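You operate a simulated robot arm through the tools that you are given. There is no shell and no other tool.

You run a simulated robot arm. Do the job below in one go: nothing can be reset, and whatever is moved stays where it is left.

TASK
Put the blue thread reel in the blue button tin and latch it.
Fine: shut the lid, slide the yellow latch across, push the tin back from the edge and shut the yellow cabinet drawer; the other reel stays.

The check looks at the end state, three seconds after you hand in, the way a careful person would. Anything else that was tipped, shoved, dropped, spilled or broken makes it a failure. A push-on lid holds only when it is set on centred and level and pressed home; a screw cap is set on level and turned clockwise until tight.

THE ROBOT
A 7-joint arm with a three-finger gripper, fixed in place. Base frame: the origin is on the floor under the middle of its stand, x ahead of it, y to its left, z up; the work surface is at about z = 0.86. Readings come in m, degrees, newtons and seconds.
It reaches about 1.342 m from its shoulder. Its first joint turns from -166.0 to 166.0 degrees. Payload 2.69 kg.
The TCP is the grasp point between the finger pads, 0.03 m short of the fingertips. In the tool frame z runs along the fingers and y along their closing line. The gripper opens to 0.128 m; its body begins 0.117 m behind the TCP.
Orientation is told as [roll, pitch, yaw] about the base's x, y, z axes, in that order, counted from this pose: with the fingers straight down and closing along the base's y, the tool's x points along the base's -x, its y along +y and its z along -z.

THE INTERFACE
- The arm moves only by the tool arm_command. Its argument "series" is a list of rows, each a list of 7 numbers: the opening in per cent of the stroke, from 0 (shut) to 100 (fully open), then the shift along the base's x, y, z in m, then the turn, a rotation vector about the base's x, y, z in degrees. In form: [[fingers, dx, dy, dz, wx, wy, wz], ...]. A call has 1 to 20 rows; each row shifts and turns the commanded pose from where the row before left it. Each row takes 0.2 s and may step no farther than 0.05 m and 8.6 degrees from the row before; otherwise, or with a gripper value out of range, the whole call is refused. A pose out of reach is approached as far as the arm can. The call stops where the force on the tool passes 40 N (or 10 N more than at its start, if that is more) or the arm is blocked; 0.2 s more then pass. The fingers move at their own pace (about 0.127 m/s each) and stop on an object; they squeeze with about 27 N. The grip force told is the motor's: it shows also when the fingers shut on nothing. Time passes only in rows, and 0.2 s behind the last, so rows that do not move let the fingers close. The reply holds the time, the measured pose of the TCP, the force on the tool along the base axes, the opening and the grip force, in the units named above and with some noise, with the torque about the TCP (base axes, N m) and any sound that the robot's microphone picked up.
- Cameras (640 x 400 px; columns grow to the right, rows downward): "scene" is fixed at [0.0631, 0.6649, 1.454]; the picture's right is [-0.80, -0.60, 0.00], its down [-0.11, 0.15, -0.98] and it looks along [0.59, -0.79, -0.19] (base axes); focal length 341 px, centre (320, 200). "wrist" rides on the gripper at [0.058, 0.054, -0.131] in the tool frame; the picture's right is [-0.68, 0.74, 0.00], its down [-0.62, -0.57, -0.55] and it looks along [-0.40, -0.37, 0.84] (tool axes); focal length 234 px, centre (320, 200). There is no depth. A picture from a camera that has moved, and an enlarged one, comes with that camera's place and axes in the base frame and with its lens. The place of the scene camera against the robot may be out by one fixed shift of up to 0.025 m in any direction.
- snapshot(camera): a new picture of that camera. It takes no simulated time.
- slide_trunk(by): moves the trunk up (or, below 0, down) by that many m; the arm rides with it, the base frame stays. It gives what a move gives, with no picture.
- enlarge(camera, box): a new picture of the part [left, top, right, bottom] of that camera's present view, enlarged. It takes no simulated time.
- hand_in(): hands the job in; it is judged then, once.

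Nothing tells you positions but the pictures and the camera data. Unless the task says otherwise, let go and move clear before handing in.

The tools are called by a JSON object that holds its "op" and its "data". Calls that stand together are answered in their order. arm_command: Moves the arm, as the interface text tells. Its arguments: {"type":"object","properties":{"series":{"type":"array","items":{"type":"array","items":{"type":"number"}}}},"required":["series"]} The other tools are called the same way: slide_trunk (by) moves the trunk up or down; snapshot (camera) takes a picture; enlarge (camera, box) takes an enlarged picture of a part of a camera's view; hand_in () hands the job in.

At the start:

```text
time: 0.0
position: [0.5775, -0.1248, 1.5101]
tool_rot: [0.0, 0.0, 0.0]
ft_force: [0.8, 0.3, 0.5]
torque: [0.01, 0.03, -0.03]
grip_width: 0.1281
finger_force: 0.2
trunk travel left (down, up): [-0.15, 0.2]
```

scene: 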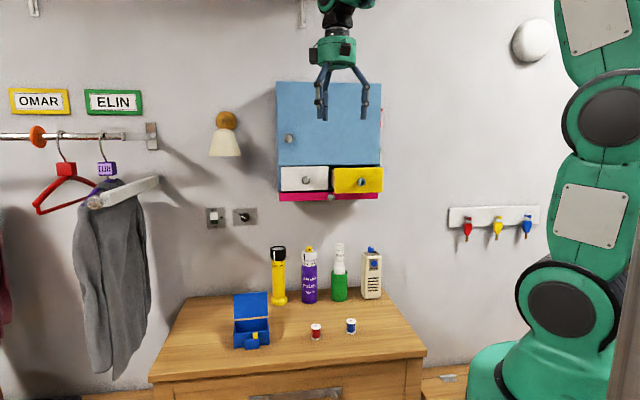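
wrist: 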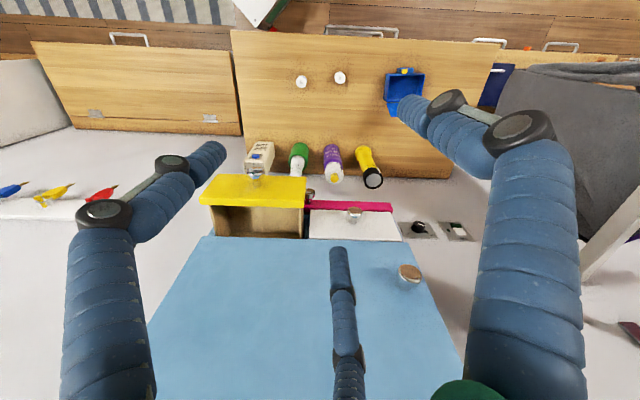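

I see a dresser with an open blue tin near the front edge, a red and a blue thread reel beside it, and a wall cabinet with an open yellow drawer. I'll look closer at each before moving.

{"op": "enlarge", "data": {"camera": "scene", "box": [210, 270, 390, 382]}}

{"op": "enlarge", "data": {"camera": "scene", "box": [260, 120, 420, 220]}}

{"op": "enlarge", "data": {"camera": "wrist", "box": [240, 30, 480, 180]}}

{"op": "enlarge", "data": {"camera": "wrist", "box": [180, 140, 420, 290]}}

```text
3.56 times, centred on (300, 326) of scene
camera zoom: at [0.0631, 0.6649, 1.454], right [-0.8, -0.6, 0.0], down [-0.11, 0.15, -0.98], along [0.59, -0.79, -0.19], focal length 1211 px, centre (391, -248)
```

zoom: 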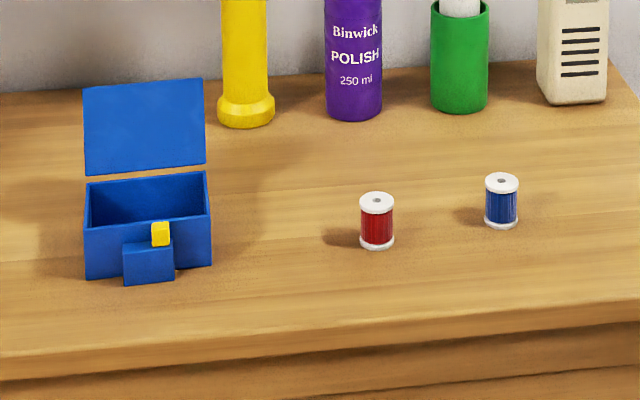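

```text
4.00 times, centred on (340, 170) of scene
camera zoom: at [0.0631, 0.6649, 1.454], right [-0.8, -0.6, 0.0], down [-0.11, 0.15, -0.98], along [0.59, -0.79, -0.19], focal length 1362 px, centre (240, 320)
```

zoom: 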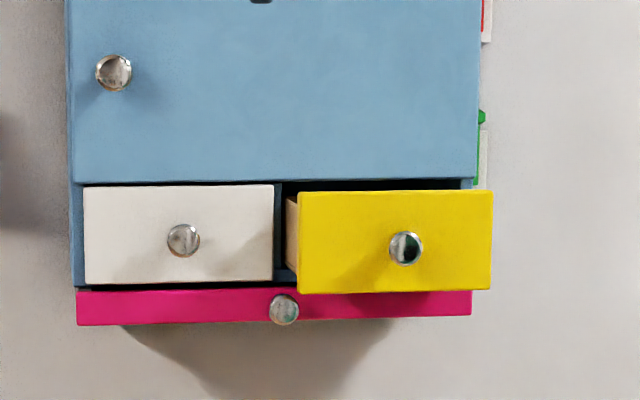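

```text
2.67 times, centred on (360, 105) of wrist
camera zoom: at [0.5177, -0.0708, 1.6412], right [0.68, 0.74, 0.0], down [0.62, -0.57, 0.55], along [0.4, -0.37, -0.84], focal length 624 px, centre (213, 453)
```

zoom: 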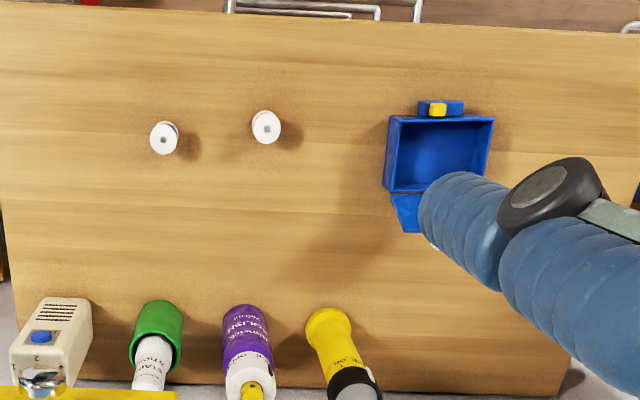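

```text
2.67 times, centred on (300, 215) of wrist
camera zoom: at [0.5177, -0.0708, 1.6412], right [0.68, 0.74, 0.0], down [0.62, -0.57, 0.55], along [0.4, -0.37, -0.84], focal length 624 px, centre (373, 160)
```

zoom: 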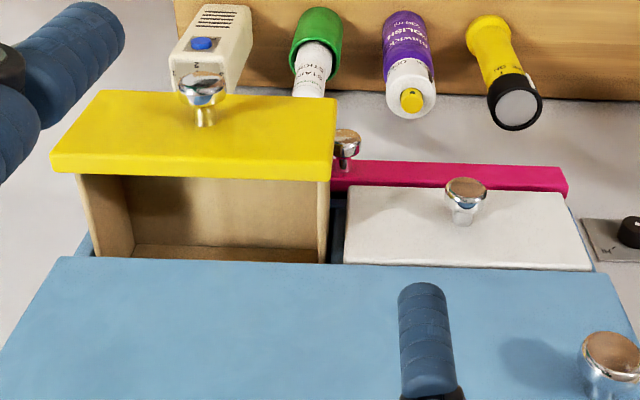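

I estimate the blue reel near (0.54, -0.165), the red reel near (0.61, -0.08), the tin near (0.74, 0.04), and the yellow drawer knob near (0.57, -0.26, 1.31). I want a better look at the gripper's fingers and the tin before moving.

{"op": "enlarge", "data": {"camera": "scene", "box": [280, 0, 408, 130]}}

{"op": "enlarge", "data": {"camera": "scene", "box": [222, 285, 286, 355]}}

{"op": "enlarge", "data": {"camera": "wrist", "box": [370, 55, 450, 125]}}

```text
3.08 times, centred on (344, 65) of scene
camera zoom: at [0.0631, 0.6649, 1.454], right [-0.8, -0.6, 0.0], down [-0.11, 0.15, -0.98], along [0.59, -0.79, -0.19], focal length 1048 px, centre (246, 615)
```

zoom: 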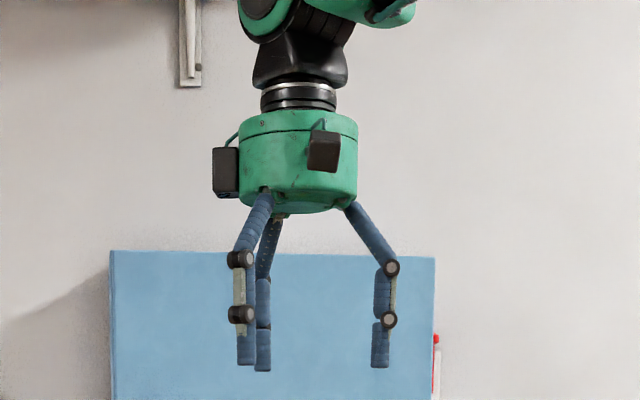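

```text
5.71 times, centred on (254, 320) of scene
camera zoom: at [0.0631, 0.6649, 1.454], right [-0.8, -0.6, 0.0], down [-0.11, 0.15, -0.98], along [0.59, -0.79, -0.19], focal length 1946 px, centre (697, -486)
```

zoom: 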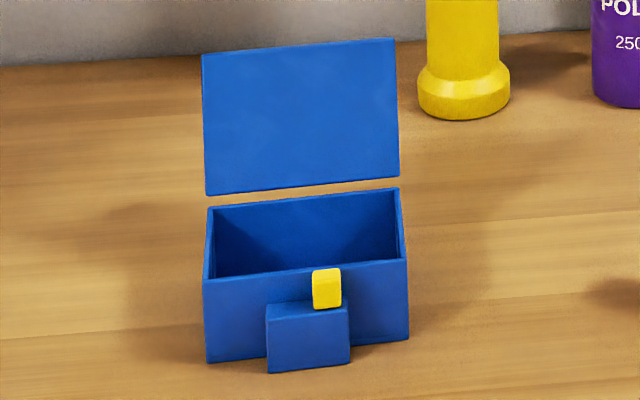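

```text
5.71 times, centred on (410, 90) of wrist
camera zoom: at [0.5177, -0.0708, 1.6412], right [0.68, 0.74, 0.0], down [0.62, -0.57, 0.55], along [0.4, -0.37, -0.84], focal length 1338 px, centre (-194, 829)
```

zoom: 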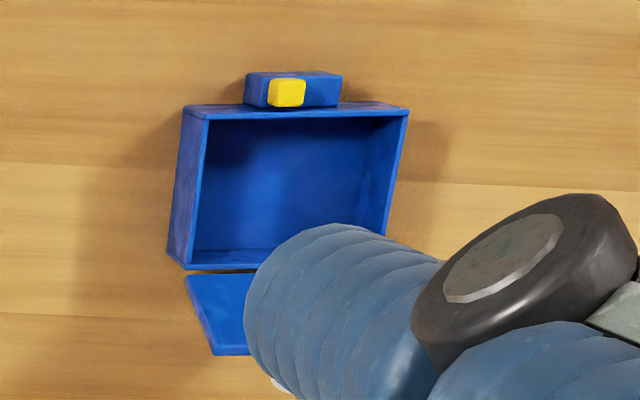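

The gripper has three fingers set at 120°, and the tin's yellow slider sits at the right end of the block on its front. I'll do the drawer first, while the arm is beside it: close the fingers, tilt the tool about 45° toward the wall and back off a little.

{"op": "arm_command", "data": {"series": [[0, -0.012, -0.002, 0, -5.4, -5.2, 0], [0, -0.012, -0.002, 0, -5.4, -5.2, 0], [0, -0.012, -0.002, 0, -5.4, -5.2, 0], [0, -0.012, -0.002, 0, -5.4, -5.2, 0], [0, -0.012, -0.002, 0, -5.4, -5.2, 0], [0, -0.012, -0.002, 0, -5.4, -5.2, 0]]}}

{"op": "snapshot", "data": {"camera": "wrist"}}

{"op": "snapshot", "data": {"camera": "scene"}}

```text
time: 1.4
position: [0.5057, -0.1371, 1.5112]
tool_rot: [-35.8, -29.4, 9.7]
ft_force: [0.3, 0.2, 0.2]
torque: [0.03, 0.03, -0.02]
grip_width: 0.0025
finger_force: 27.3
trunk travel left (down, up): [-0.15, 0.2]
```

```text
taken
camera wrist: at [0.3978, -0.0325, 1.5464], right [0.69, 0.72, -0.04], down [0.18, -0.11, 0.98], along [0.7, -0.68, -0.2], focal length 234 px, centre (320, 200)
```

wrist: 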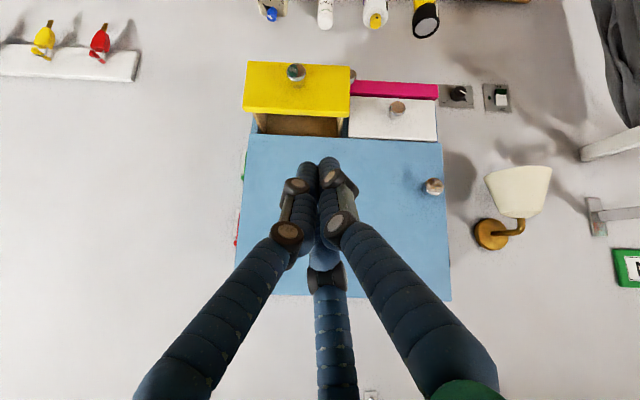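

```text
taken
```

scene: 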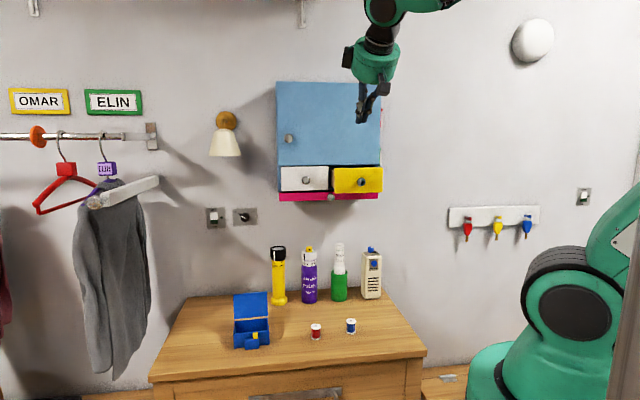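

The knob checks out at about (0.57, -0.26, 1.305), and the closed fingers line up with the half of the yellow panel to the left of its knob. I'll go straight down to panel height, still well in front of it.

{"op": "arm_command", "data": {"series": [[0, 0, 0, -0.045, 0, 0, 0], [0, 0, 0, -0.045, 0, 0, 0], [0, 0, 0, -0.045, 0, 0, 0], [0, 0, 0, -0.042, 0, 0, 0], [0, 0.007, -0.007, 0, 0, 0, 0]]}}

{"op": "snapshot", "data": {"camera": "wrist"}}

{"op": "enlarge", "data": {"camera": "scene", "box": [260, 100, 420, 220]}}

```text
time: 2.6
position: [0.5129, -0.1433, 1.333]
tool_rot: [-35.8, -29.3, 9.6]
ft_force: [-0.9, -0.1, -0.4]
torque: [0.0, 0.03, -0.03]
grip_width: 0.0024
finger_force: 27.2
trunk travel left (down, up): [-0.15, 0.2]
```

```text
taken
camera wrist: at [0.4052, -0.0397, 1.3702], right [0.69, 0.72, -0.04], down [0.18, -0.11, 0.98], along [0.7, -0.68, -0.2], focal length 234 px, centre (320, 200)
```

wrist: 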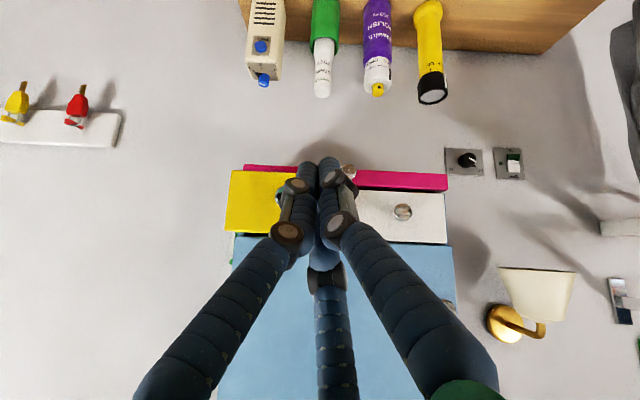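

```text
3.33 times, centred on (340, 160) of scene
camera zoom: at [0.0631, 0.6649, 1.454], right [-0.8, -0.6, 0.0], down [-0.11, 0.15, -0.98], along [0.59, -0.79, -0.19], focal length 1135 px, centre (253, 333)
```

zoom: 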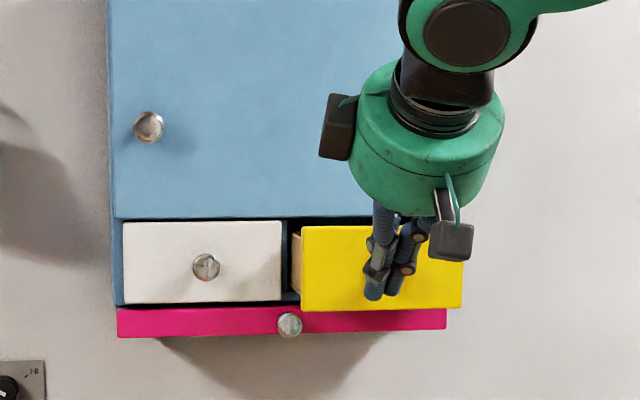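

The fingertips are about 4 cm to the left of the knob and 11 cm in front of the panel, which is a clear spot to push on. I'll push straight toward the wall in small steps.

{"op": "arm_command", "data": {"series": [[0, 0.0212, -0.0212, 0, 0, 0, 0], [0, 0.0212, -0.0212, 0, 0, 0, 0], [0, 0.0141, -0.0141, 0, 0, 0, 0], [0, 0.0071, -0.0071, 0, 0, 0, 0], [0, 0.0071, -0.0071, 0, 0, 0, 0], [0, 0.0071, -0.0071, 0, 0, 0, 0], [0, 0.0071, -0.0071, 0, 0, 0, 0], [0, 0.0071, -0.0071, 0, 0, 0, 0]]}}

{"op": "snapshot", "data": {"camera": "wrist"}}

{"op": "enlarge", "data": {"camera": "scene", "box": [260, 100, 420, 220]}}

```text
time: 4.4
position: [0.6042, -0.2364, 1.3344]
tool_rot: [-35.8, -29.3, 9.7]
ft_force: [-0.2, 0.1, -0.3]
torque: [0.04, -0.01, -0.02]
grip_width: 0.0021
finger_force: 27.3
trunk travel left (down, up): [-0.15, 0.2]
```

```text
taken
camera wrist: at [0.4964, -0.1319, 1.3701], right [0.69, 0.72, -0.04], down [0.18, -0.11, 0.98], along [0.7, -0.68, -0.2], focal length 234 px, centre (320, 200)
```

wrist: 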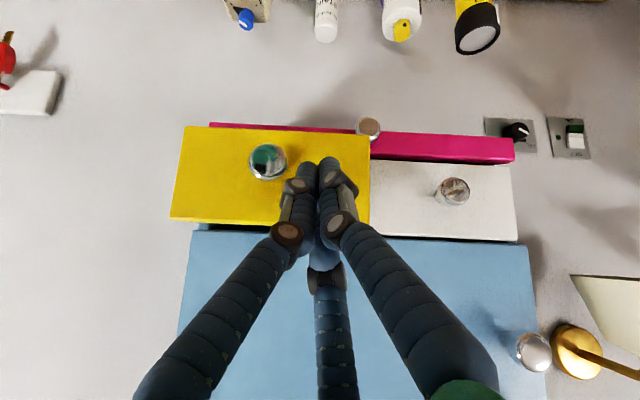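

```text
3.33 times, centred on (340, 160) of scene
camera zoom: at [0.0631, 0.6649, 1.454], right [-0.8, -0.6, 0.0], down [-0.11, 0.15, -0.98], along [0.59, -0.79, -0.19], focal length 1135 px, centre (253, 333)
```

zoom: 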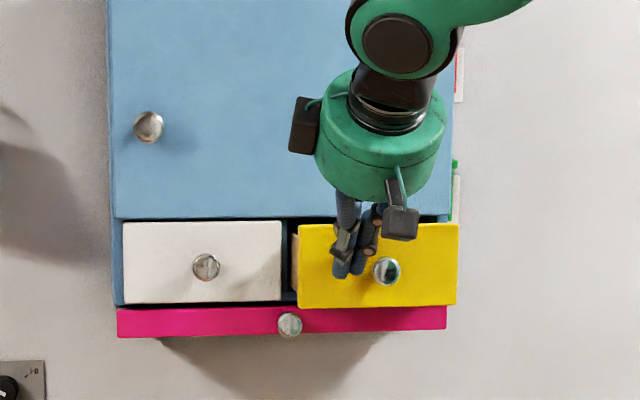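

The fingers are now touching the panel beside the knob and the drawer has started to move. I'll keep pushing until it meets the stop.

{"op": "arm_command", "data": {"series": [[0, 0.0071, -0.0071, 0, 0, 0, 0], [0, 0.0071, -0.0071, 0, 0, 0, 0], [0, 0.0071, -0.0071, 0, 0, 0, 0], [0, 0.0071, -0.0071, 0, 0, 0, 0], [0, 0.0035, -0.0035, 0, 0, 0, 0], [0, 0.0035, -0.0035, 0, 0, 0, 0], [0, 0.0035, -0.0035, 0, 0, 0, 0], [0, 0.0035, -0.0035, 0, 0, 0, 0]]}}

{"op": "snapshot", "data": {"camera": "wrist"}}

{"op": "enlarge", "data": {"camera": "scene", "box": [260, 100, 420, 220]}}

```text
time: 6.3
position: [0.6426, -0.2756, 1.3323]
tool_rot: [-35.6, -29.4, 9.6]
ft_force: [-22.4, 20.2, 7.4]
torque: [0.16, -0.11, -0.01]
grip_width: 0.002
finger_force: 27.0
trunk travel left (down, up): [-0.15, 0.2]
stopped in row 8: the force on the tool passed its limit at 42 N (the readings are from after the stop); the commanded pose is now the measured one
```

```text
taken
camera wrist: at [0.5358, -0.1708, 1.3702], right [0.69, 0.72, -0.04], down [0.18, -0.11, 0.98], along [0.7, -0.68, -0.2], focal length 234 px, centre (320, 200)
```

wrist: 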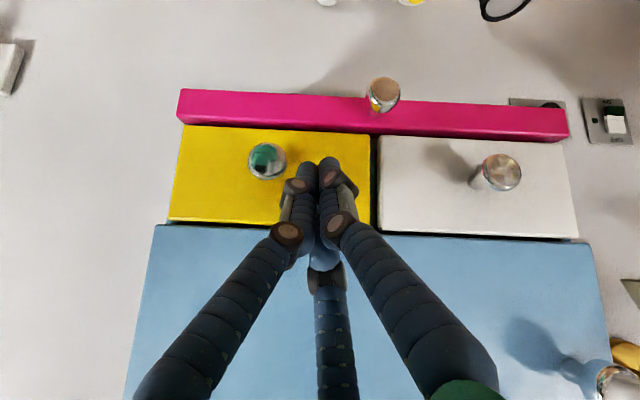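

```text
3.33 times, centred on (340, 160) of scene
camera zoom: at [0.0631, 0.6649, 1.454], right [-0.8, -0.6, 0.0], down [-0.11, 0.15, -0.98], along [0.59, -0.79, -0.19], focal length 1135 px, centre (253, 333)
```

zoom: 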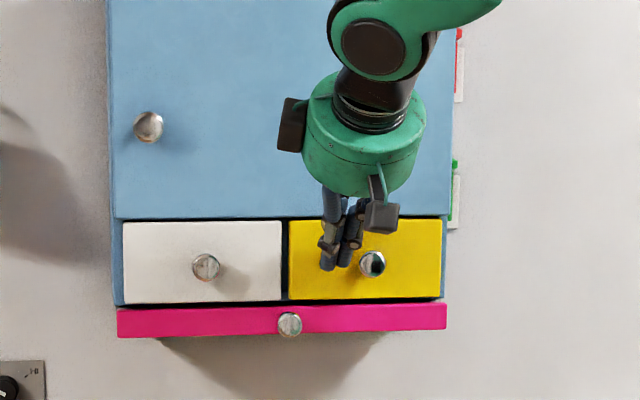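

The yellow drawer is shut and sits flush with the white one. Next I'll back away, bring the tool upright and look down at the reels from above.

{"op": "arm_command", "data": {"series": [[0, -0.02, 0.02, 0, 0, 0, 0], [0, -0.0345, 0.0345, 0, 0, 0, 0], [0, -0.0345, 0.0345, 0, 0, 0, 0], [0, -0.0345, 0.0345, 0, 0, 0, 0], [0, -0.0144, 0.02, -0.03, 5.4, 5.2, 0], [0, -0.0144, 0.02, -0.03, 5.4, 5.2, 0], [60, -0.0144, 0.02, -0.03, 5.4, 5.2, 0], [60, -0.0144, 0.02, -0.03, 5.4, 5.2, 0], [60, -0.0144, 0.02, -0.03, 5.4, 5.2, 0], [60, 0, 0, -0.03, 5.4, 5.2, 0], [60, 0, 0, 0, 0, 0, 0]]}}

{"op": "snapshot", "data": {"camera": "wrist"}}

{"op": "snapshot", "data": {"camera": "scene"}}

```text
time: 8.7
position: [0.4506, -0.055, 1.1528]
tool_rot: [0.1, 0.2, 0.0]
ft_force: [1.5, -0.9, -1.4]
torque: [0.04, 0.05, 0.04]
grip_width: 0.0772
finger_force: 0.0
trunk travel left (down, up): [-0.15, 0.2]
```

```text
taken
camera wrist: at [0.3918, -0.0003, 1.2832], right [0.68, 0.74, 0.0], down [0.62, -0.57, 0.54], along [0.4, -0.37, -0.84], focal length 234 px, centre (320, 200)
```

wrist: 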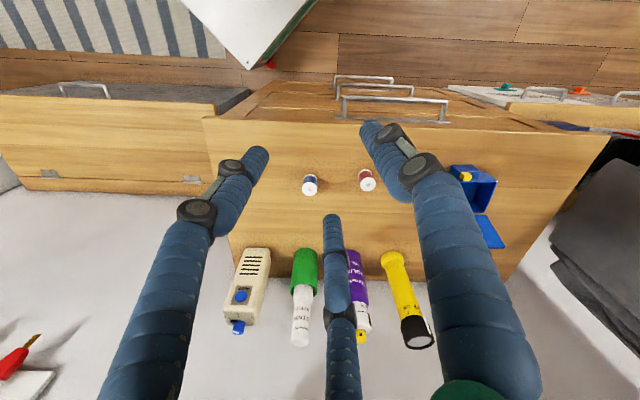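

```text
taken
```

scene: 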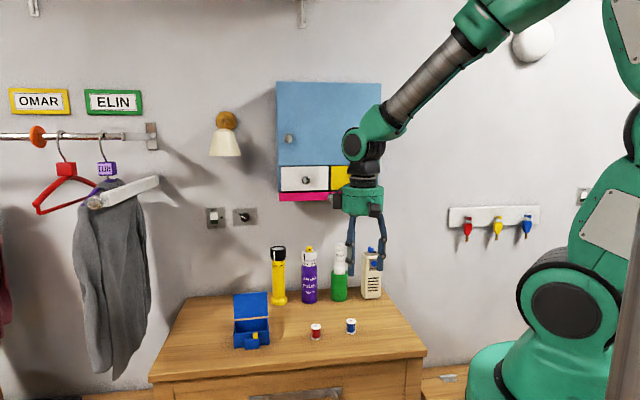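

The reels are standing on the dresser with the blue one on the near right. I'll zoom in on both to get their positions exactly.

{"op": "enlarge", "data": {"camera": "wrist", "box": [280, 150, 400, 225]}}

{"op": "enlarge", "data": {"camera": "wrist", "box": [430, 145, 530, 255]}}

```text
5.33 times, centred on (340, 188) of wrist
camera zoom: at [0.3918, -0.0003, 1.2832], right [0.68, 0.74, 0.0], down [0.62, -0.57, 0.54], along [0.4, -0.37, -0.84], focal length 1249 px, centre (213, 267)
```

zoom: 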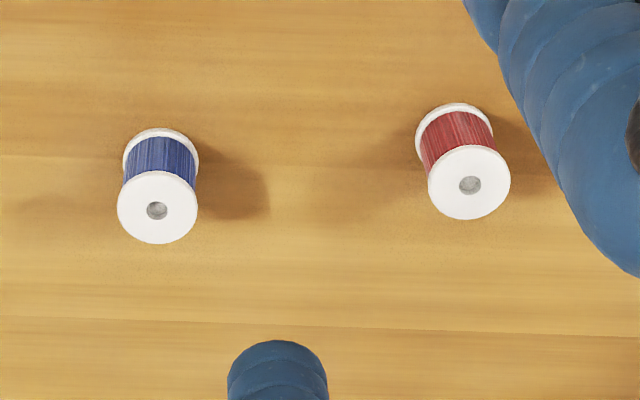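

```text
3.64 times, centred on (480, 200) of wrist
camera zoom: at [0.3918, -0.0003, 1.2832], right [0.68, 0.74, 0.0], down [0.62, -0.57, 0.54], along [0.4, -0.37, -0.84], focal length 852 px, centre (-262, 200)
```

zoom: 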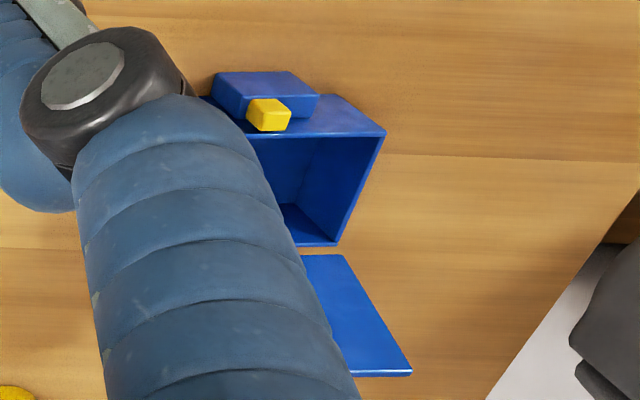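

The blue reel stands at about (0.545, -0.170), 32 mm tall and 28 mm across, with the red one at (0.614, -0.080). I'll turn the gripper 45° so its fingers will fit inside the tin later, then hover above the blue reel.

{"op": "arm_command", "data": {"series": [[60, 0.0158, -0.0191, -0.025, 0, 0, 7.5], [60, 0.0158, -0.0191, -0.025, 0, 0, 7.5], [60, 0.0158, -0.0191, -0.025, 0, 0, 7.5], [60, 0.0158, -0.0191, -0.025, 0, 0, 7.5], [60, 0.0158, -0.0191, -0.025, 0, 0, 7.5], [60, 0.0158, -0.0191, -0.025, 0, 0, 7.5], [60, 0, 0, 0, 0, 0, 0]]}}

{"op": "snapshot", "data": {"camera": "wrist"}}

{"op": "enlarge", "data": {"camera": "scene", "box": [280, 220, 408, 350]}}

```text
time: 10.3
position: [0.5463, -0.1682, 1.0006]
tool_rot: [0.1, 0.1, 45.1]
ft_force: [0.1, -0.2, 0.0]
torque: [0.03, 0.07, 0.01]
grip_width: 0.0769
finger_force: 0.0
trunk travel left (down, up): [-0.15, 0.2]
```

```text
taken
camera wrist: at [0.4671, -0.1722, 1.132], right [-0.04, 1.0, 0.0], down [0.84, 0.04, 0.55], along [0.55, 0.02, -0.84], focal length 234 px, centre (320, 200)
```

wrist: 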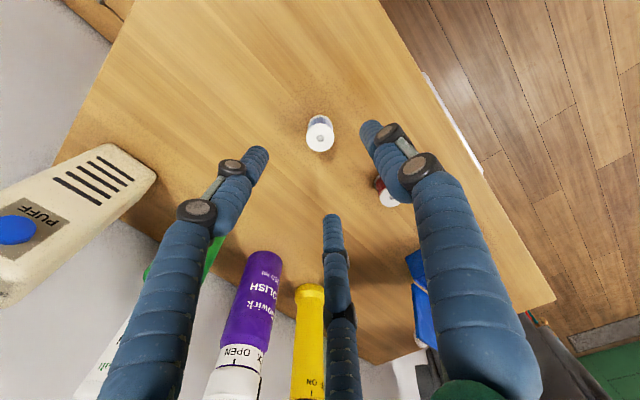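

```text
3.08 times, centred on (344, 285) of scene
camera zoom: at [0.0631, 0.6649, 1.454], right [-0.8, -0.6, 0.0], down [-0.11, 0.15, -0.98], along [0.59, -0.79, -0.19], focal length 1048 px, centre (246, -62)
```

zoom: 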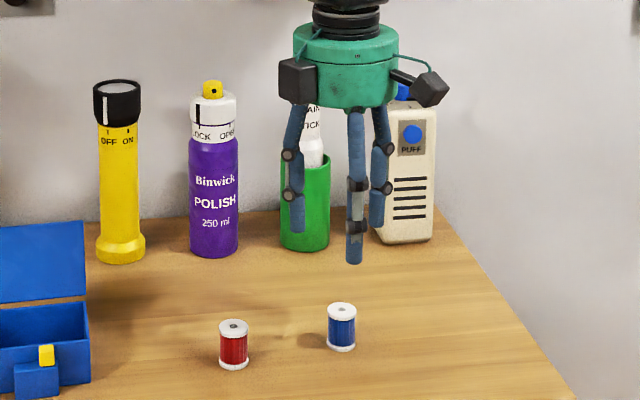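

The gripper is above the blue reel and the alignment looks good. I'll check it at higher zoom before going down.

{"op": "enlarge", "data": {"camera": "wrist", "box": [270, 100, 370, 180]}}

```text
5.00 times, centred on (320, 140) of wrist
camera zoom: at [0.4671, -0.1722, 1.132], right [-0.04, 1.0, 0.0], down [0.84, 0.04, 0.55], along [0.55, 0.02, -0.84], focal length 1171 px, centre (320, 500)
```

zoom: 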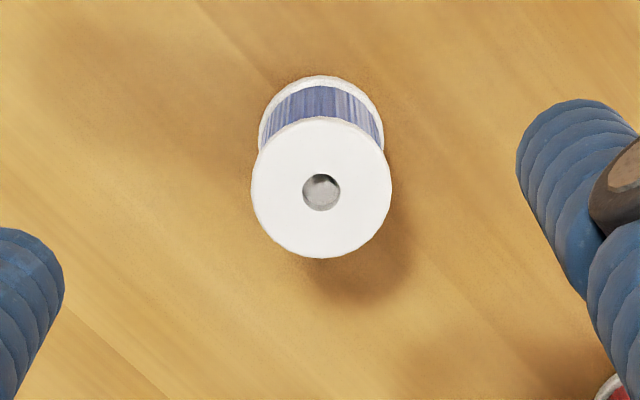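

The reel is centred under the tool to within a millimetre. I'll descend in shrinking steps until the fingertips are just above the table.

{"op": "arm_command", "data": {"series": [[60, 0, 0, -0.04, 0, 0, 0], [60, 0, 0, -0.03, 0, 0, 0], [60, 0, 0, -0.015, 0, 0, 0], [60, 0, 0, -0.01, 0, 0, 0], [60, 0, 0, -0.006, 0, 0, 0], [60, 0, 0, 0, 0, 0, 0]]}}

{"op": "enlarge", "data": {"camera": "scene", "box": [300, 260, 400, 350]}}

{"op": "snapshot", "data": {"camera": "wrist"}}

```text
time: 11.7
position: [0.5439, -0.1681, 0.9012]
tool_rot: [0.1, 0.0, 45.0]
ft_force: [1.1, -0.2, -1.2]
torque: [0.0, 0.0, -0.03]
grip_width: 0.0766
finger_force: 0.0
trunk travel left (down, up): [-0.15, 0.2]
```

```text
4.44 times, centred on (350, 305) of scene
camera zoom: at [0.0631, 0.6649, 1.454], right [-0.8, -0.6, 0.0], down [-0.11, 0.15, -0.98], along [0.59, -0.79, -0.19], focal length 1514 px, centre (187, -267)
```

zoom: 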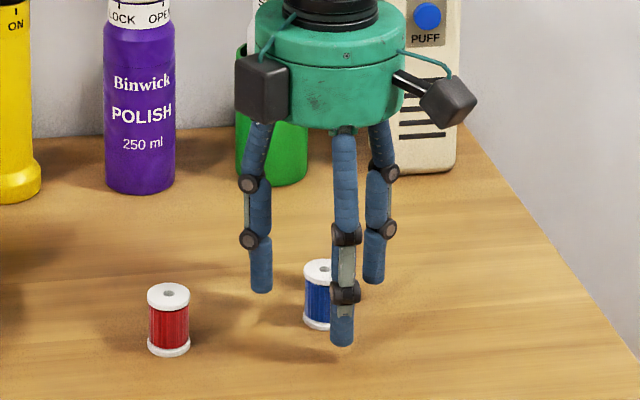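

```text
taken
camera wrist: at [0.465, -0.1716, 1.032], right [-0.04, 1.0, 0.0], down [0.84, 0.04, 0.55], along [0.55, 0.02, -0.84], focal length 234 px, centre (320, 200)
```

wrist: 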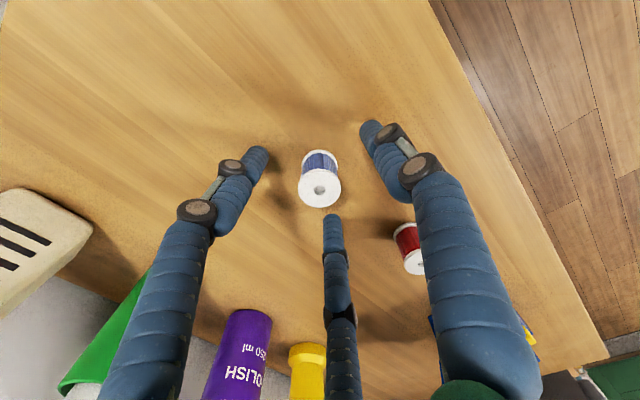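

The fingers surround the blue reel with the red one well clear. I'll drop another 2 mm and close.

{"op": "arm_command", "data": {"series": [[60, 0, 0, -0.002, 0, 0, 0], [0, 0, 0, 0, 0, 0, 0], [0, 0, 0, 0, 0, 0, 0], [0, 0, 0, 0, 0, 0, 0], [0, 0, 0, 0, 0, 0, 0]]}}

{"op": "enlarge", "data": {"camera": "wrist", "box": [240, 110, 420, 250]}}

{"op": "enlarge", "data": {"camera": "scene", "box": [300, 260, 400, 350]}}

```text
time: 12.9
position: [0.5448, -0.1699, 0.899]
tool_rot: [0.1, 0.1, 44.9]
ft_force: [-0.3, 0.9, -0.8]
torque: [-0.01, -0.01, -0.03]
grip_width: 0.0263
finger_force: 27.0
trunk travel left (down, up): [-0.15, 0.2]
```

```text
2.86 times, centred on (330, 180) of wrist
camera zoom: at [0.4649, -0.1714, 1.0302], right [-0.04, 1.0, 0.0], down [0.84, 0.04, 0.55], along [0.55, 0.02, -0.84], focal length 669 px, centre (291, 257)
```

zoom: 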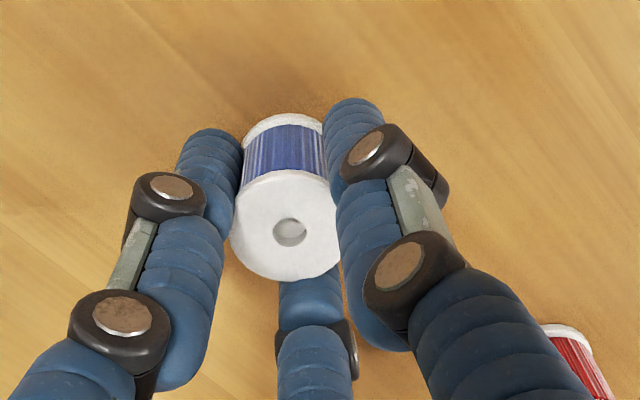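

```text
4.44 times, centred on (350, 305) of scene
camera zoom: at [0.0631, 0.6649, 1.454], right [-0.8, -0.6, 0.0], down [-0.11, 0.15, -0.98], along [0.59, -0.79, -0.19], focal length 1514 px, centre (187, -267)
```

zoom: 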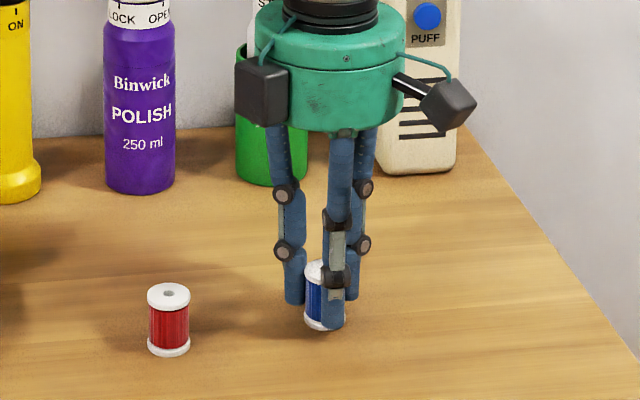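

The blue reel is gripped (26 mm). I'll lift it well clear and carry it over to above the tin.

{"op": "arm_command", "data": {"series": [[0, 0, 0, 0.02, 0, 0, 0], [0, 0, 0, 0.04, 0, 0, 0], [0, 0, 0, 0.05, 0, 0, 0], [0, 0, 0, 0.05, 0, 0, 0], [0, 0.025, 0.025, 0, 0, 0, 0], [0, 0.0289, 0.0296, 0, 0, 0, 0], [0, 0.0289, 0.0296, 0, 0, 0, 0], [0, 0.0289, 0.0296, 0, 0, 0, 0], [0, 0.0289, 0.0296, 0, 0, 0, 0], [0, 0.0289, 0.0296, 0, 0, 0, 0], [0, 0, 0, 0, 0, 0, 0]]}}

{"op": "snapshot", "data": {"camera": "wrist"}}

{"op": "snapshot", "data": {"camera": "scene"}}

```text
time: 15.3
position: [0.7156, 0.0062, 1.0597]
tool_rot: [0.2, 0.2, 45.0]
ft_force: [1.0, -0.6, 0.5]
torque: [-0.04, 0.03, -0.04]
grip_width: 0.0262
finger_force: 27.0
trunk travel left (down, up): [-0.15, 0.2]
```

```text
taken
camera wrist: at [0.6354, 0.0036, 1.1906], right [-0.04, 1.0, 0.0], down [0.84, 0.04, 0.55], along [0.55, 0.02, -0.84], focal length 234 px, centre (320, 200)
```

wrist: 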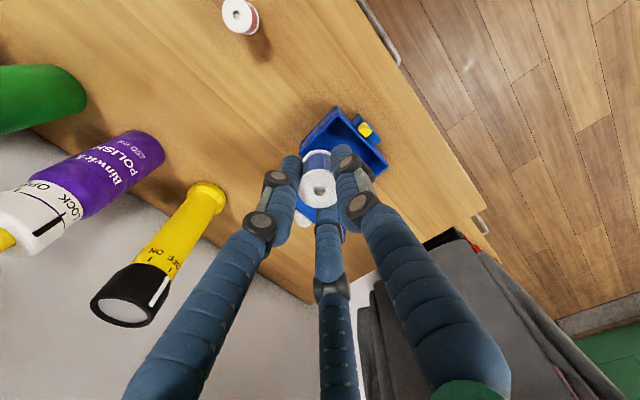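

```text
taken
```

scene: 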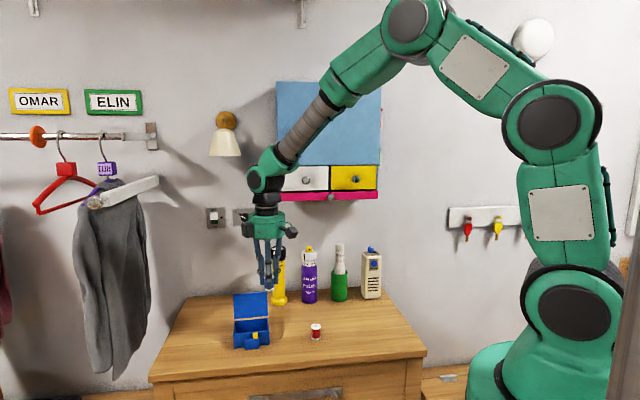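

The reel is held securely near the tin and nothing else has moved. I'll zoom in to place the tin's rim, lid and latch accurately.

{"op": "enlarge", "data": {"camera": "wrist", "box": [270, 80, 430, 250]}}

{"op": "enlarge", "data": {"camera": "scene", "box": [222, 265, 302, 355]}}

```text
2.35 times, centred on (350, 165) of wrist
camera zoom: at [0.6354, 0.0036, 1.1906], right [-0.04, 1.0, 0.0], down [0.84, 0.04, 0.55], along [0.55, 0.02, -0.84], focal length 551 px, centre (249, 282)
```

zoom: 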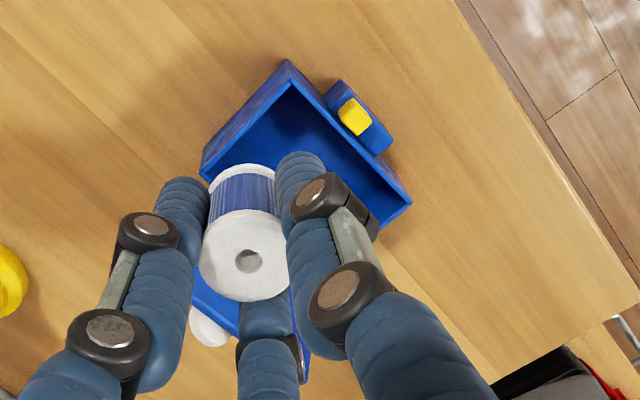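

```text
4.44 times, centred on (262, 310) of scene
camera zoom: at [0.0631, 0.6649, 1.454], right [-0.8, -0.6, 0.0], down [-0.11, 0.15, -0.98], along [0.59, -0.79, -0.19], focal length 1514 px, centre (578, -289)
```

zoom: 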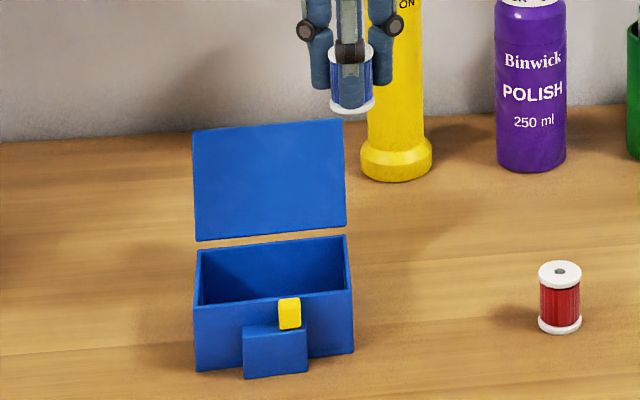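

I need a closer view of the tin's rim corners before lowering.

{"op": "enlarge", "data": {"camera": "wrist", "box": [310, 95, 400, 185]}}

{"op": "enlarge", "data": {"camera": "wrist", "box": [280, 95, 370, 185]}}

```text
4.44 times, centred on (355, 140) of wrist
camera zoom: at [0.6354, 0.0036, 1.1906], right [-0.04, 1.0, 0.0], down [0.84, 0.04, 0.55], along [0.55, 0.02, -0.84], focal length 1041 px, centre (164, 467)
```

zoom: 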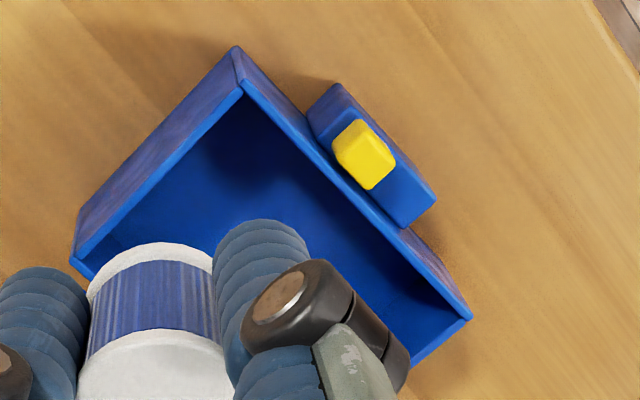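

```text
4.44 times, centred on (325, 140) of wrist
camera zoom: at [0.6354, 0.0036, 1.1906], right [-0.04, 1.0, 0.0], down [0.84, 0.04, 0.55], along [0.55, 0.02, -0.84], focal length 1041 px, centre (298, 467)
```

zoom: 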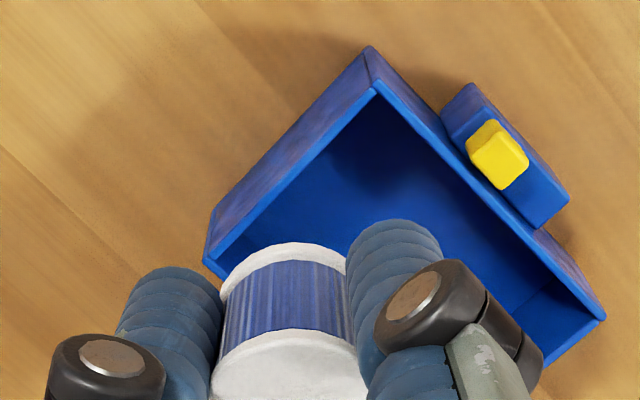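

Working from both views, the tin is centred at about (0.758, 0.042), measures roughly 99 × 67 mm and is turned about 4.7° from the wall direction. Its rim is near z = 0.905 and the lid leans back about 18°. I'll align to it and hover with the reel just above the rim.

{"op": "arm_command", "data": {"series": [[0, 0.0222, 0.0169, 0, 0, 0, 2.3], [0, 0.0222, 0.0169, 0, 0, 0, 2.4], [0, 0, 0, -0.03, 0, 0, 0], [0, 0, 0, -0.03, 0, 0, 0], [0, 0, 0, -0.025, 0, 0, 0], [0, 0, 0, 0, 0, 0, 0]]}}

{"op": "snapshot", "data": {"camera": "wrist"}}

{"op": "enlarge", "data": {"camera": "wrist", "box": [240, 100, 420, 240]}}

{"op": "enlarge", "data": {"camera": "scene", "box": [210, 250, 310, 360]}}

```text
time: 16.7
position: [0.7587, 0.038, 0.9738]
tool_rot: [0.1, 0.1, 49.7]
ft_force: [0.0, -0.3, -0.9]
torque: [-0.01, -0.01, -0.02]
grip_width: 0.0265
finger_force: 27.2
trunk travel left (down, up): [-0.15, 0.2]
```

```text
taken
camera wrist: at [0.6796, 0.0295, 1.1045], right [-0.12, 0.99, 0.0], down [0.83, 0.1, 0.55], along [0.54, 0.07, -0.84], focal length 234 px, centre (320, 200)
```

wrist: 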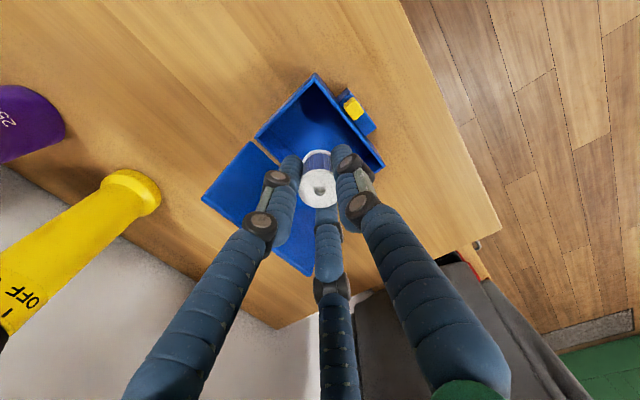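

```text
2.86 times, centred on (330, 170) of wrist
camera zoom: at [0.6796, 0.0295, 1.1045], right [-0.12, 0.99, 0.0], down [0.83, 0.1, 0.55], along [0.54, 0.07, -0.84], focal length 669 px, centre (291, 286)
```

zoom: 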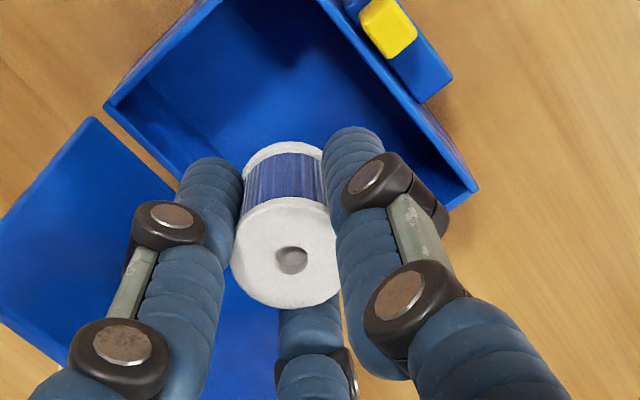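

```text
3.64 times, centred on (260, 305) of scene
camera zoom: at [0.0631, 0.6649, 1.454], right [-0.8, -0.6, 0.0], down [-0.11, 0.15, -0.98], along [0.59, -0.79, -0.19], focal length 1238 px, centre (538, -182)
```

zoom: 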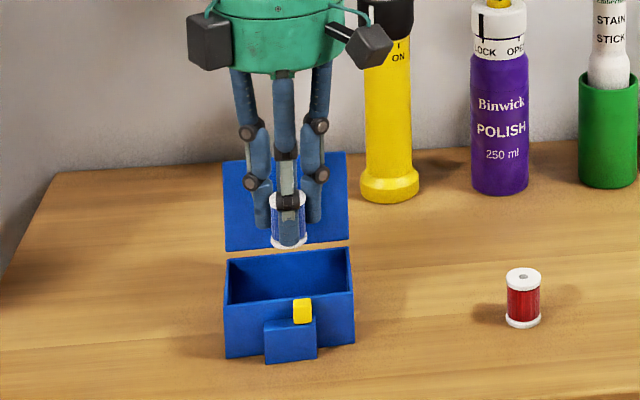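

The tin's centre checks out at (0.7575, 0.042), right below the reel. I'll lower the reel into the tin step by step, watching the force.

{"op": "arm_command", "data": {"series": [[0, 0, 0, -0.02, 0, 0, 0], [0, 0, 0, -0.015, 0, 0, 0], [0, 0, 0, -0.01, 0, 0, 0], [0, 0, 0, 0, 0, 0, 0]]}}

{"op": "enlarge", "data": {"camera": "wrist", "box": [220, 80, 440, 240]}}

{"op": "enlarge", "data": {"camera": "scene", "box": [220, 270, 290, 355]}}

```text
time: 17.7
position: [0.7579, 0.0385, 0.9289]
tool_rot: [0.1, 0.1, 49.8]
ft_force: [0.3, 1.1, -0.1]
torque: [-0.01, -0.02, 0.02]
grip_width: 0.0263
finger_force: 26.9
trunk travel left (down, up): [-0.15, 0.2]
```

```text
2.50 times, centred on (330, 160) of wrist
camera zoom: at [0.679, 0.0293, 1.0598], right [-0.12, 0.99, 0.0], down [0.83, 0.1, 0.55], along [0.54, 0.07, -0.84], focal length 585 px, centre (295, 300)
```

zoom: 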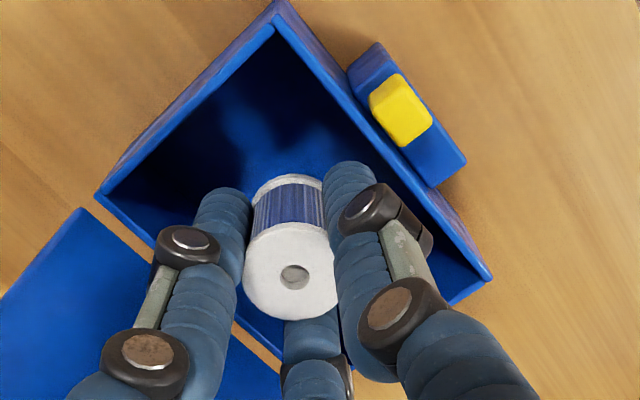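

```text
4.71 times, centred on (255, 312) of scene
camera zoom: at [0.0631, 0.6649, 1.454], right [-0.8, -0.6, 0.0], down [-0.11, 0.15, -0.98], along [0.59, -0.79, -0.19], focal length 1603 px, centre (626, -329)
```

zoom: 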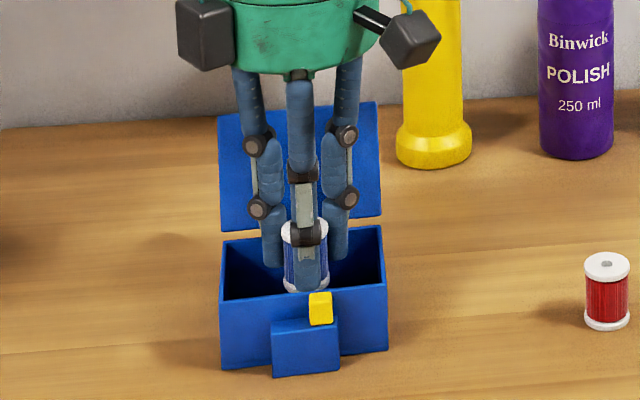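

The reel is inside the rim with clearance all around. I'll lower another 14 mm and release it with a small opening.

{"op": "arm_command", "data": {"series": [[0, 0, 0, -0.008, 0, 0, 0], [0, 0, 0, -0.006, 0, 0, 0], [0, 0, 0, 0, 0, 0, 0]]}}

{"op": "enlarge", "data": {"camera": "wrist", "box": [220, 80, 440, 240]}}

{"op": "enlarge", "data": {"camera": "scene", "box": [220, 270, 290, 355]}}

```text
time: 18.5
position: [0.7587, 0.0387, 0.9145]
tool_rot: [0.1, 0.2, 49.6]
ft_force: [0.7, -0.1, -0.5]
torque: [-0.03, 0.03, 0.0]
grip_width: 0.0265
finger_force: 26.6
trunk travel left (down, up): [-0.15, 0.2]
```

```text
2.50 times, centred on (330, 160) of wrist
camera zoom: at [0.6792, 0.0294, 1.0452], right [-0.12, 0.99, 0.0], down [0.83, 0.1, 0.55], along [0.54, 0.07, -0.84], focal length 585 px, centre (295, 300)
```

zoom: 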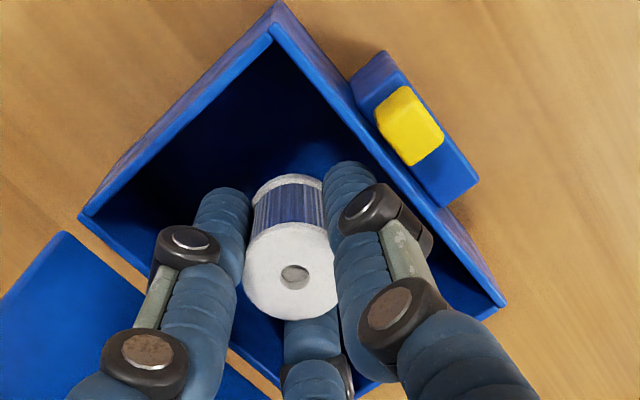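

```text
4.71 times, centred on (255, 312) of scene
camera zoom: at [0.0631, 0.6649, 1.454], right [-0.8, -0.6, 0.0], down [-0.11, 0.15, -0.98], along [0.59, -0.79, -0.19], focal length 1603 px, centre (626, -329)
```

zoom: 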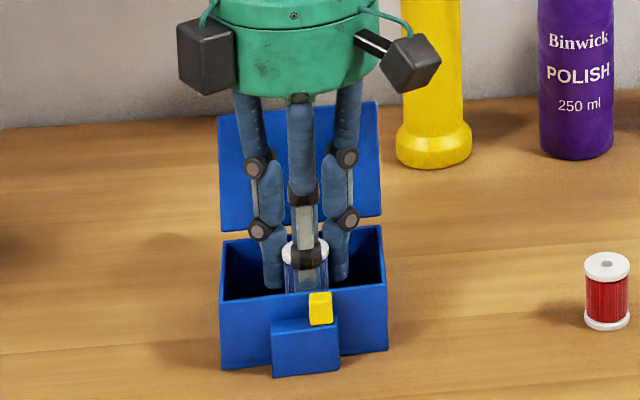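

All clear so far. I'll nudge 1 mm toward the back, open the fingers slightly to free the reel and rise straight up.

{"op": "arm_command", "data": {"series": [[0, 0.0008, -0.0006, 0, 0, 0, 0], [25, 0, 0, 0, 0, 0, 0], [25, 0, 0, 0, 0, 0, 0], [25, 0, 0, 0, 0, 0, 0]]}}

{"op": "enlarge", "data": {"camera": "wrist", "box": [220, 80, 440, 240]}}

{"op": "enlarge", "data": {"camera": "scene", "box": [220, 270, 290, 355]}}

```text
time: 19.5
position: [0.7596, 0.0379, 0.9144]
tool_rot: [0.1, 0.1, 49.7]
ft_force: [0.2, -0.2, -0.7]
torque: [0.01, 0.0, 0.02]
grip_width: 0.0318
finger_force: 0.1
trunk travel left (down, up): [-0.15, 0.2]
```

```text
2.50 times, centred on (330, 160) of wrist
camera zoom: at [0.6799, 0.0288, 1.0457], right [-0.12, 0.99, 0.0], down [0.83, 0.1, 0.55], along [0.54, 0.07, -0.84], focal length 585 px, centre (295, 300)
```

zoom: 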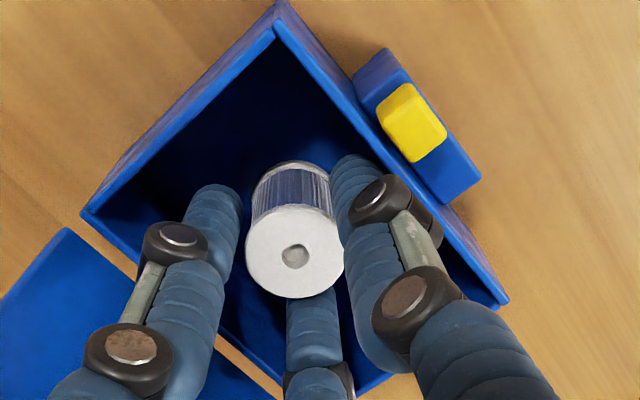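

```text
4.71 times, centred on (255, 312) of scene
camera zoom: at [0.0631, 0.6649, 1.454], right [-0.8, -0.6, 0.0], down [-0.11, 0.15, -0.98], along [0.59, -0.79, -0.19], focal length 1603 px, centre (626, -329)
```

zoom: 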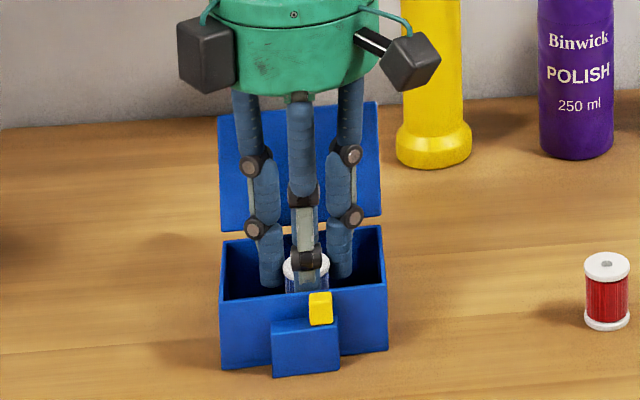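

The reel has dropped free and is standing on the floor of the tin. I'll lift the open fingers straight out and check.

{"op": "arm_command", "data": {"series": [[25, 0, 0, 0.015, 0, 0, 0], [25, 0, 0, 0.025, 0, 0, 0], [25, 0, 0, 0.04, 0, 0, 0], [25, 0, 0, 0.04, 0, 0, 0], [25, 0, 0, 0.02, 0, 0, 0], [25, 0, 0, 0, 0, 0, 0]]}}

{"op": "enlarge", "data": {"camera": "wrist", "box": [200, 60, 420, 220]}}

{"op": "enlarge", "data": {"camera": "scene", "box": [220, 270, 290, 355]}}

```text
time: 20.9
position: [0.7591, 0.0386, 1.0553]
tool_rot: [0.1, 0.1, 49.7]
ft_force: [0.1, -0.6, 0.5]
torque: [0.0, -0.05, -0.02]
grip_width: 0.0322
finger_force: 0.1
trunk travel left (down, up): [-0.15, 0.2]
```

```text
2.50 times, centred on (310, 140) of wrist
camera zoom: at [0.6801, 0.0288, 1.1862], right [-0.12, 0.99, 0.0], down [0.83, 0.1, 0.55], along [0.54, 0.07, -0.84], focal length 585 px, centre (345, 350)
```

zoom: 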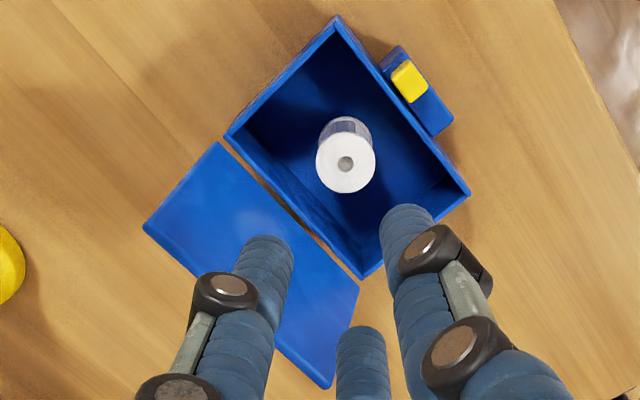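

```text
4.71 times, centred on (255, 312) of scene
camera zoom: at [0.0631, 0.6649, 1.454], right [-0.8, -0.6, 0.0], down [-0.11, 0.15, -0.98], along [0.59, -0.79, -0.19], focal length 1603 px, centre (626, -329)
```

zoom: 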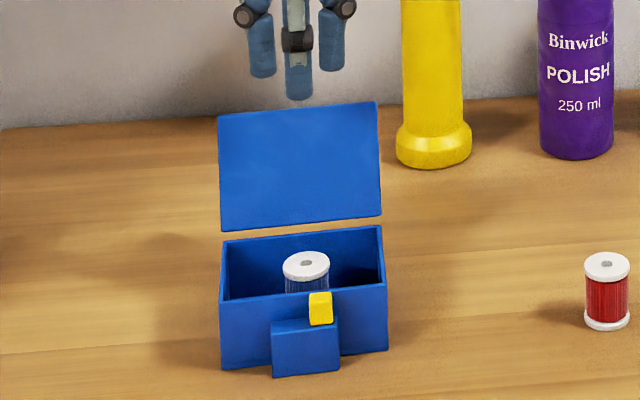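

The blue reel is standing in the tin, well below the rim. Next I'll close the fingers, pass over the open lid and come down behind it, clear of the flashlight.

{"op": "arm_command", "data": {"series": [[0, 0, 0, 0.01, 0, 0, 0], [0, 0.0275, -0.0228, 0, 0, 0, 0], [0, 0.0275, -0.0228, 0, 0, 0, 0], [0, 0.0275, -0.0228, 0, 0, 0, 0], [0, 0, 0, -0.03, 0, 0, 0], [0, 0, 0, 0, 0, 0, 0]]}}

{"op": "snapshot", "data": {"camera": "wrist"}}

{"op": "enlarge", "data": {"camera": "scene", "box": [210, 220, 330, 355]}}

```text
time: 22.3
position: [0.842, -0.0308, 1.0353]
tool_rot: [0.0, 0.1, 49.7]
ft_force: [0.4, -0.1, 0.0]
torque: [0.0, 0.04, 0.01]
grip_width: 0.0021
finger_force: 27.8
trunk travel left (down, up): [-0.15, 0.2]
```

```text
taken
camera wrist: at [0.7629, -0.0396, 1.1653], right [-0.12, 0.99, 0.0], down [0.83, 0.1, 0.55], along [0.54, 0.07, -0.84], focal length 234 px, centre (320, 200)
```

wrist: 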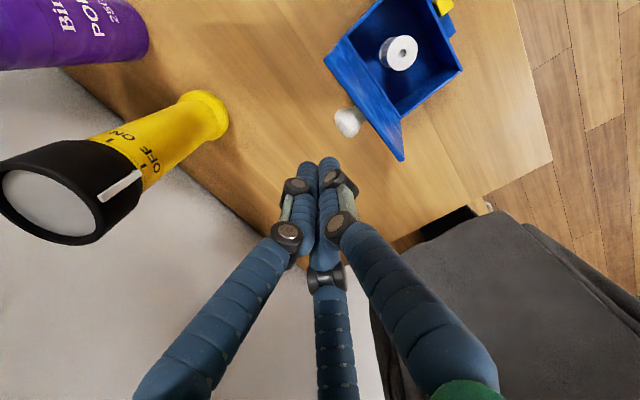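

```text
2.96 times, centred on (270, 288) of scene
camera zoom: at [0.0631, 0.6649, 1.454], right [-0.8, -0.6, 0.0], down [-0.11, 0.15, -0.98], along [0.59, -0.79, -0.19], focal length 1009 px, centre (468, -59)
```

zoom: 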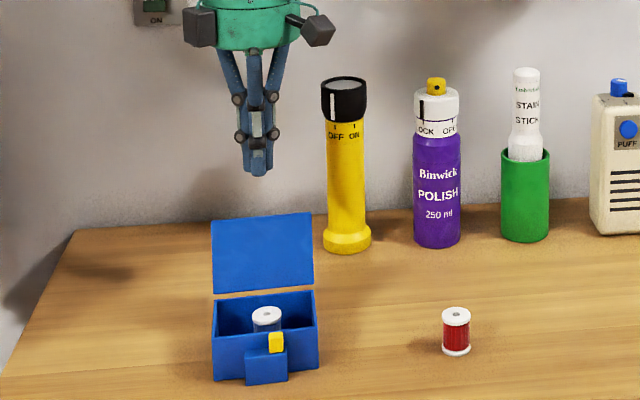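

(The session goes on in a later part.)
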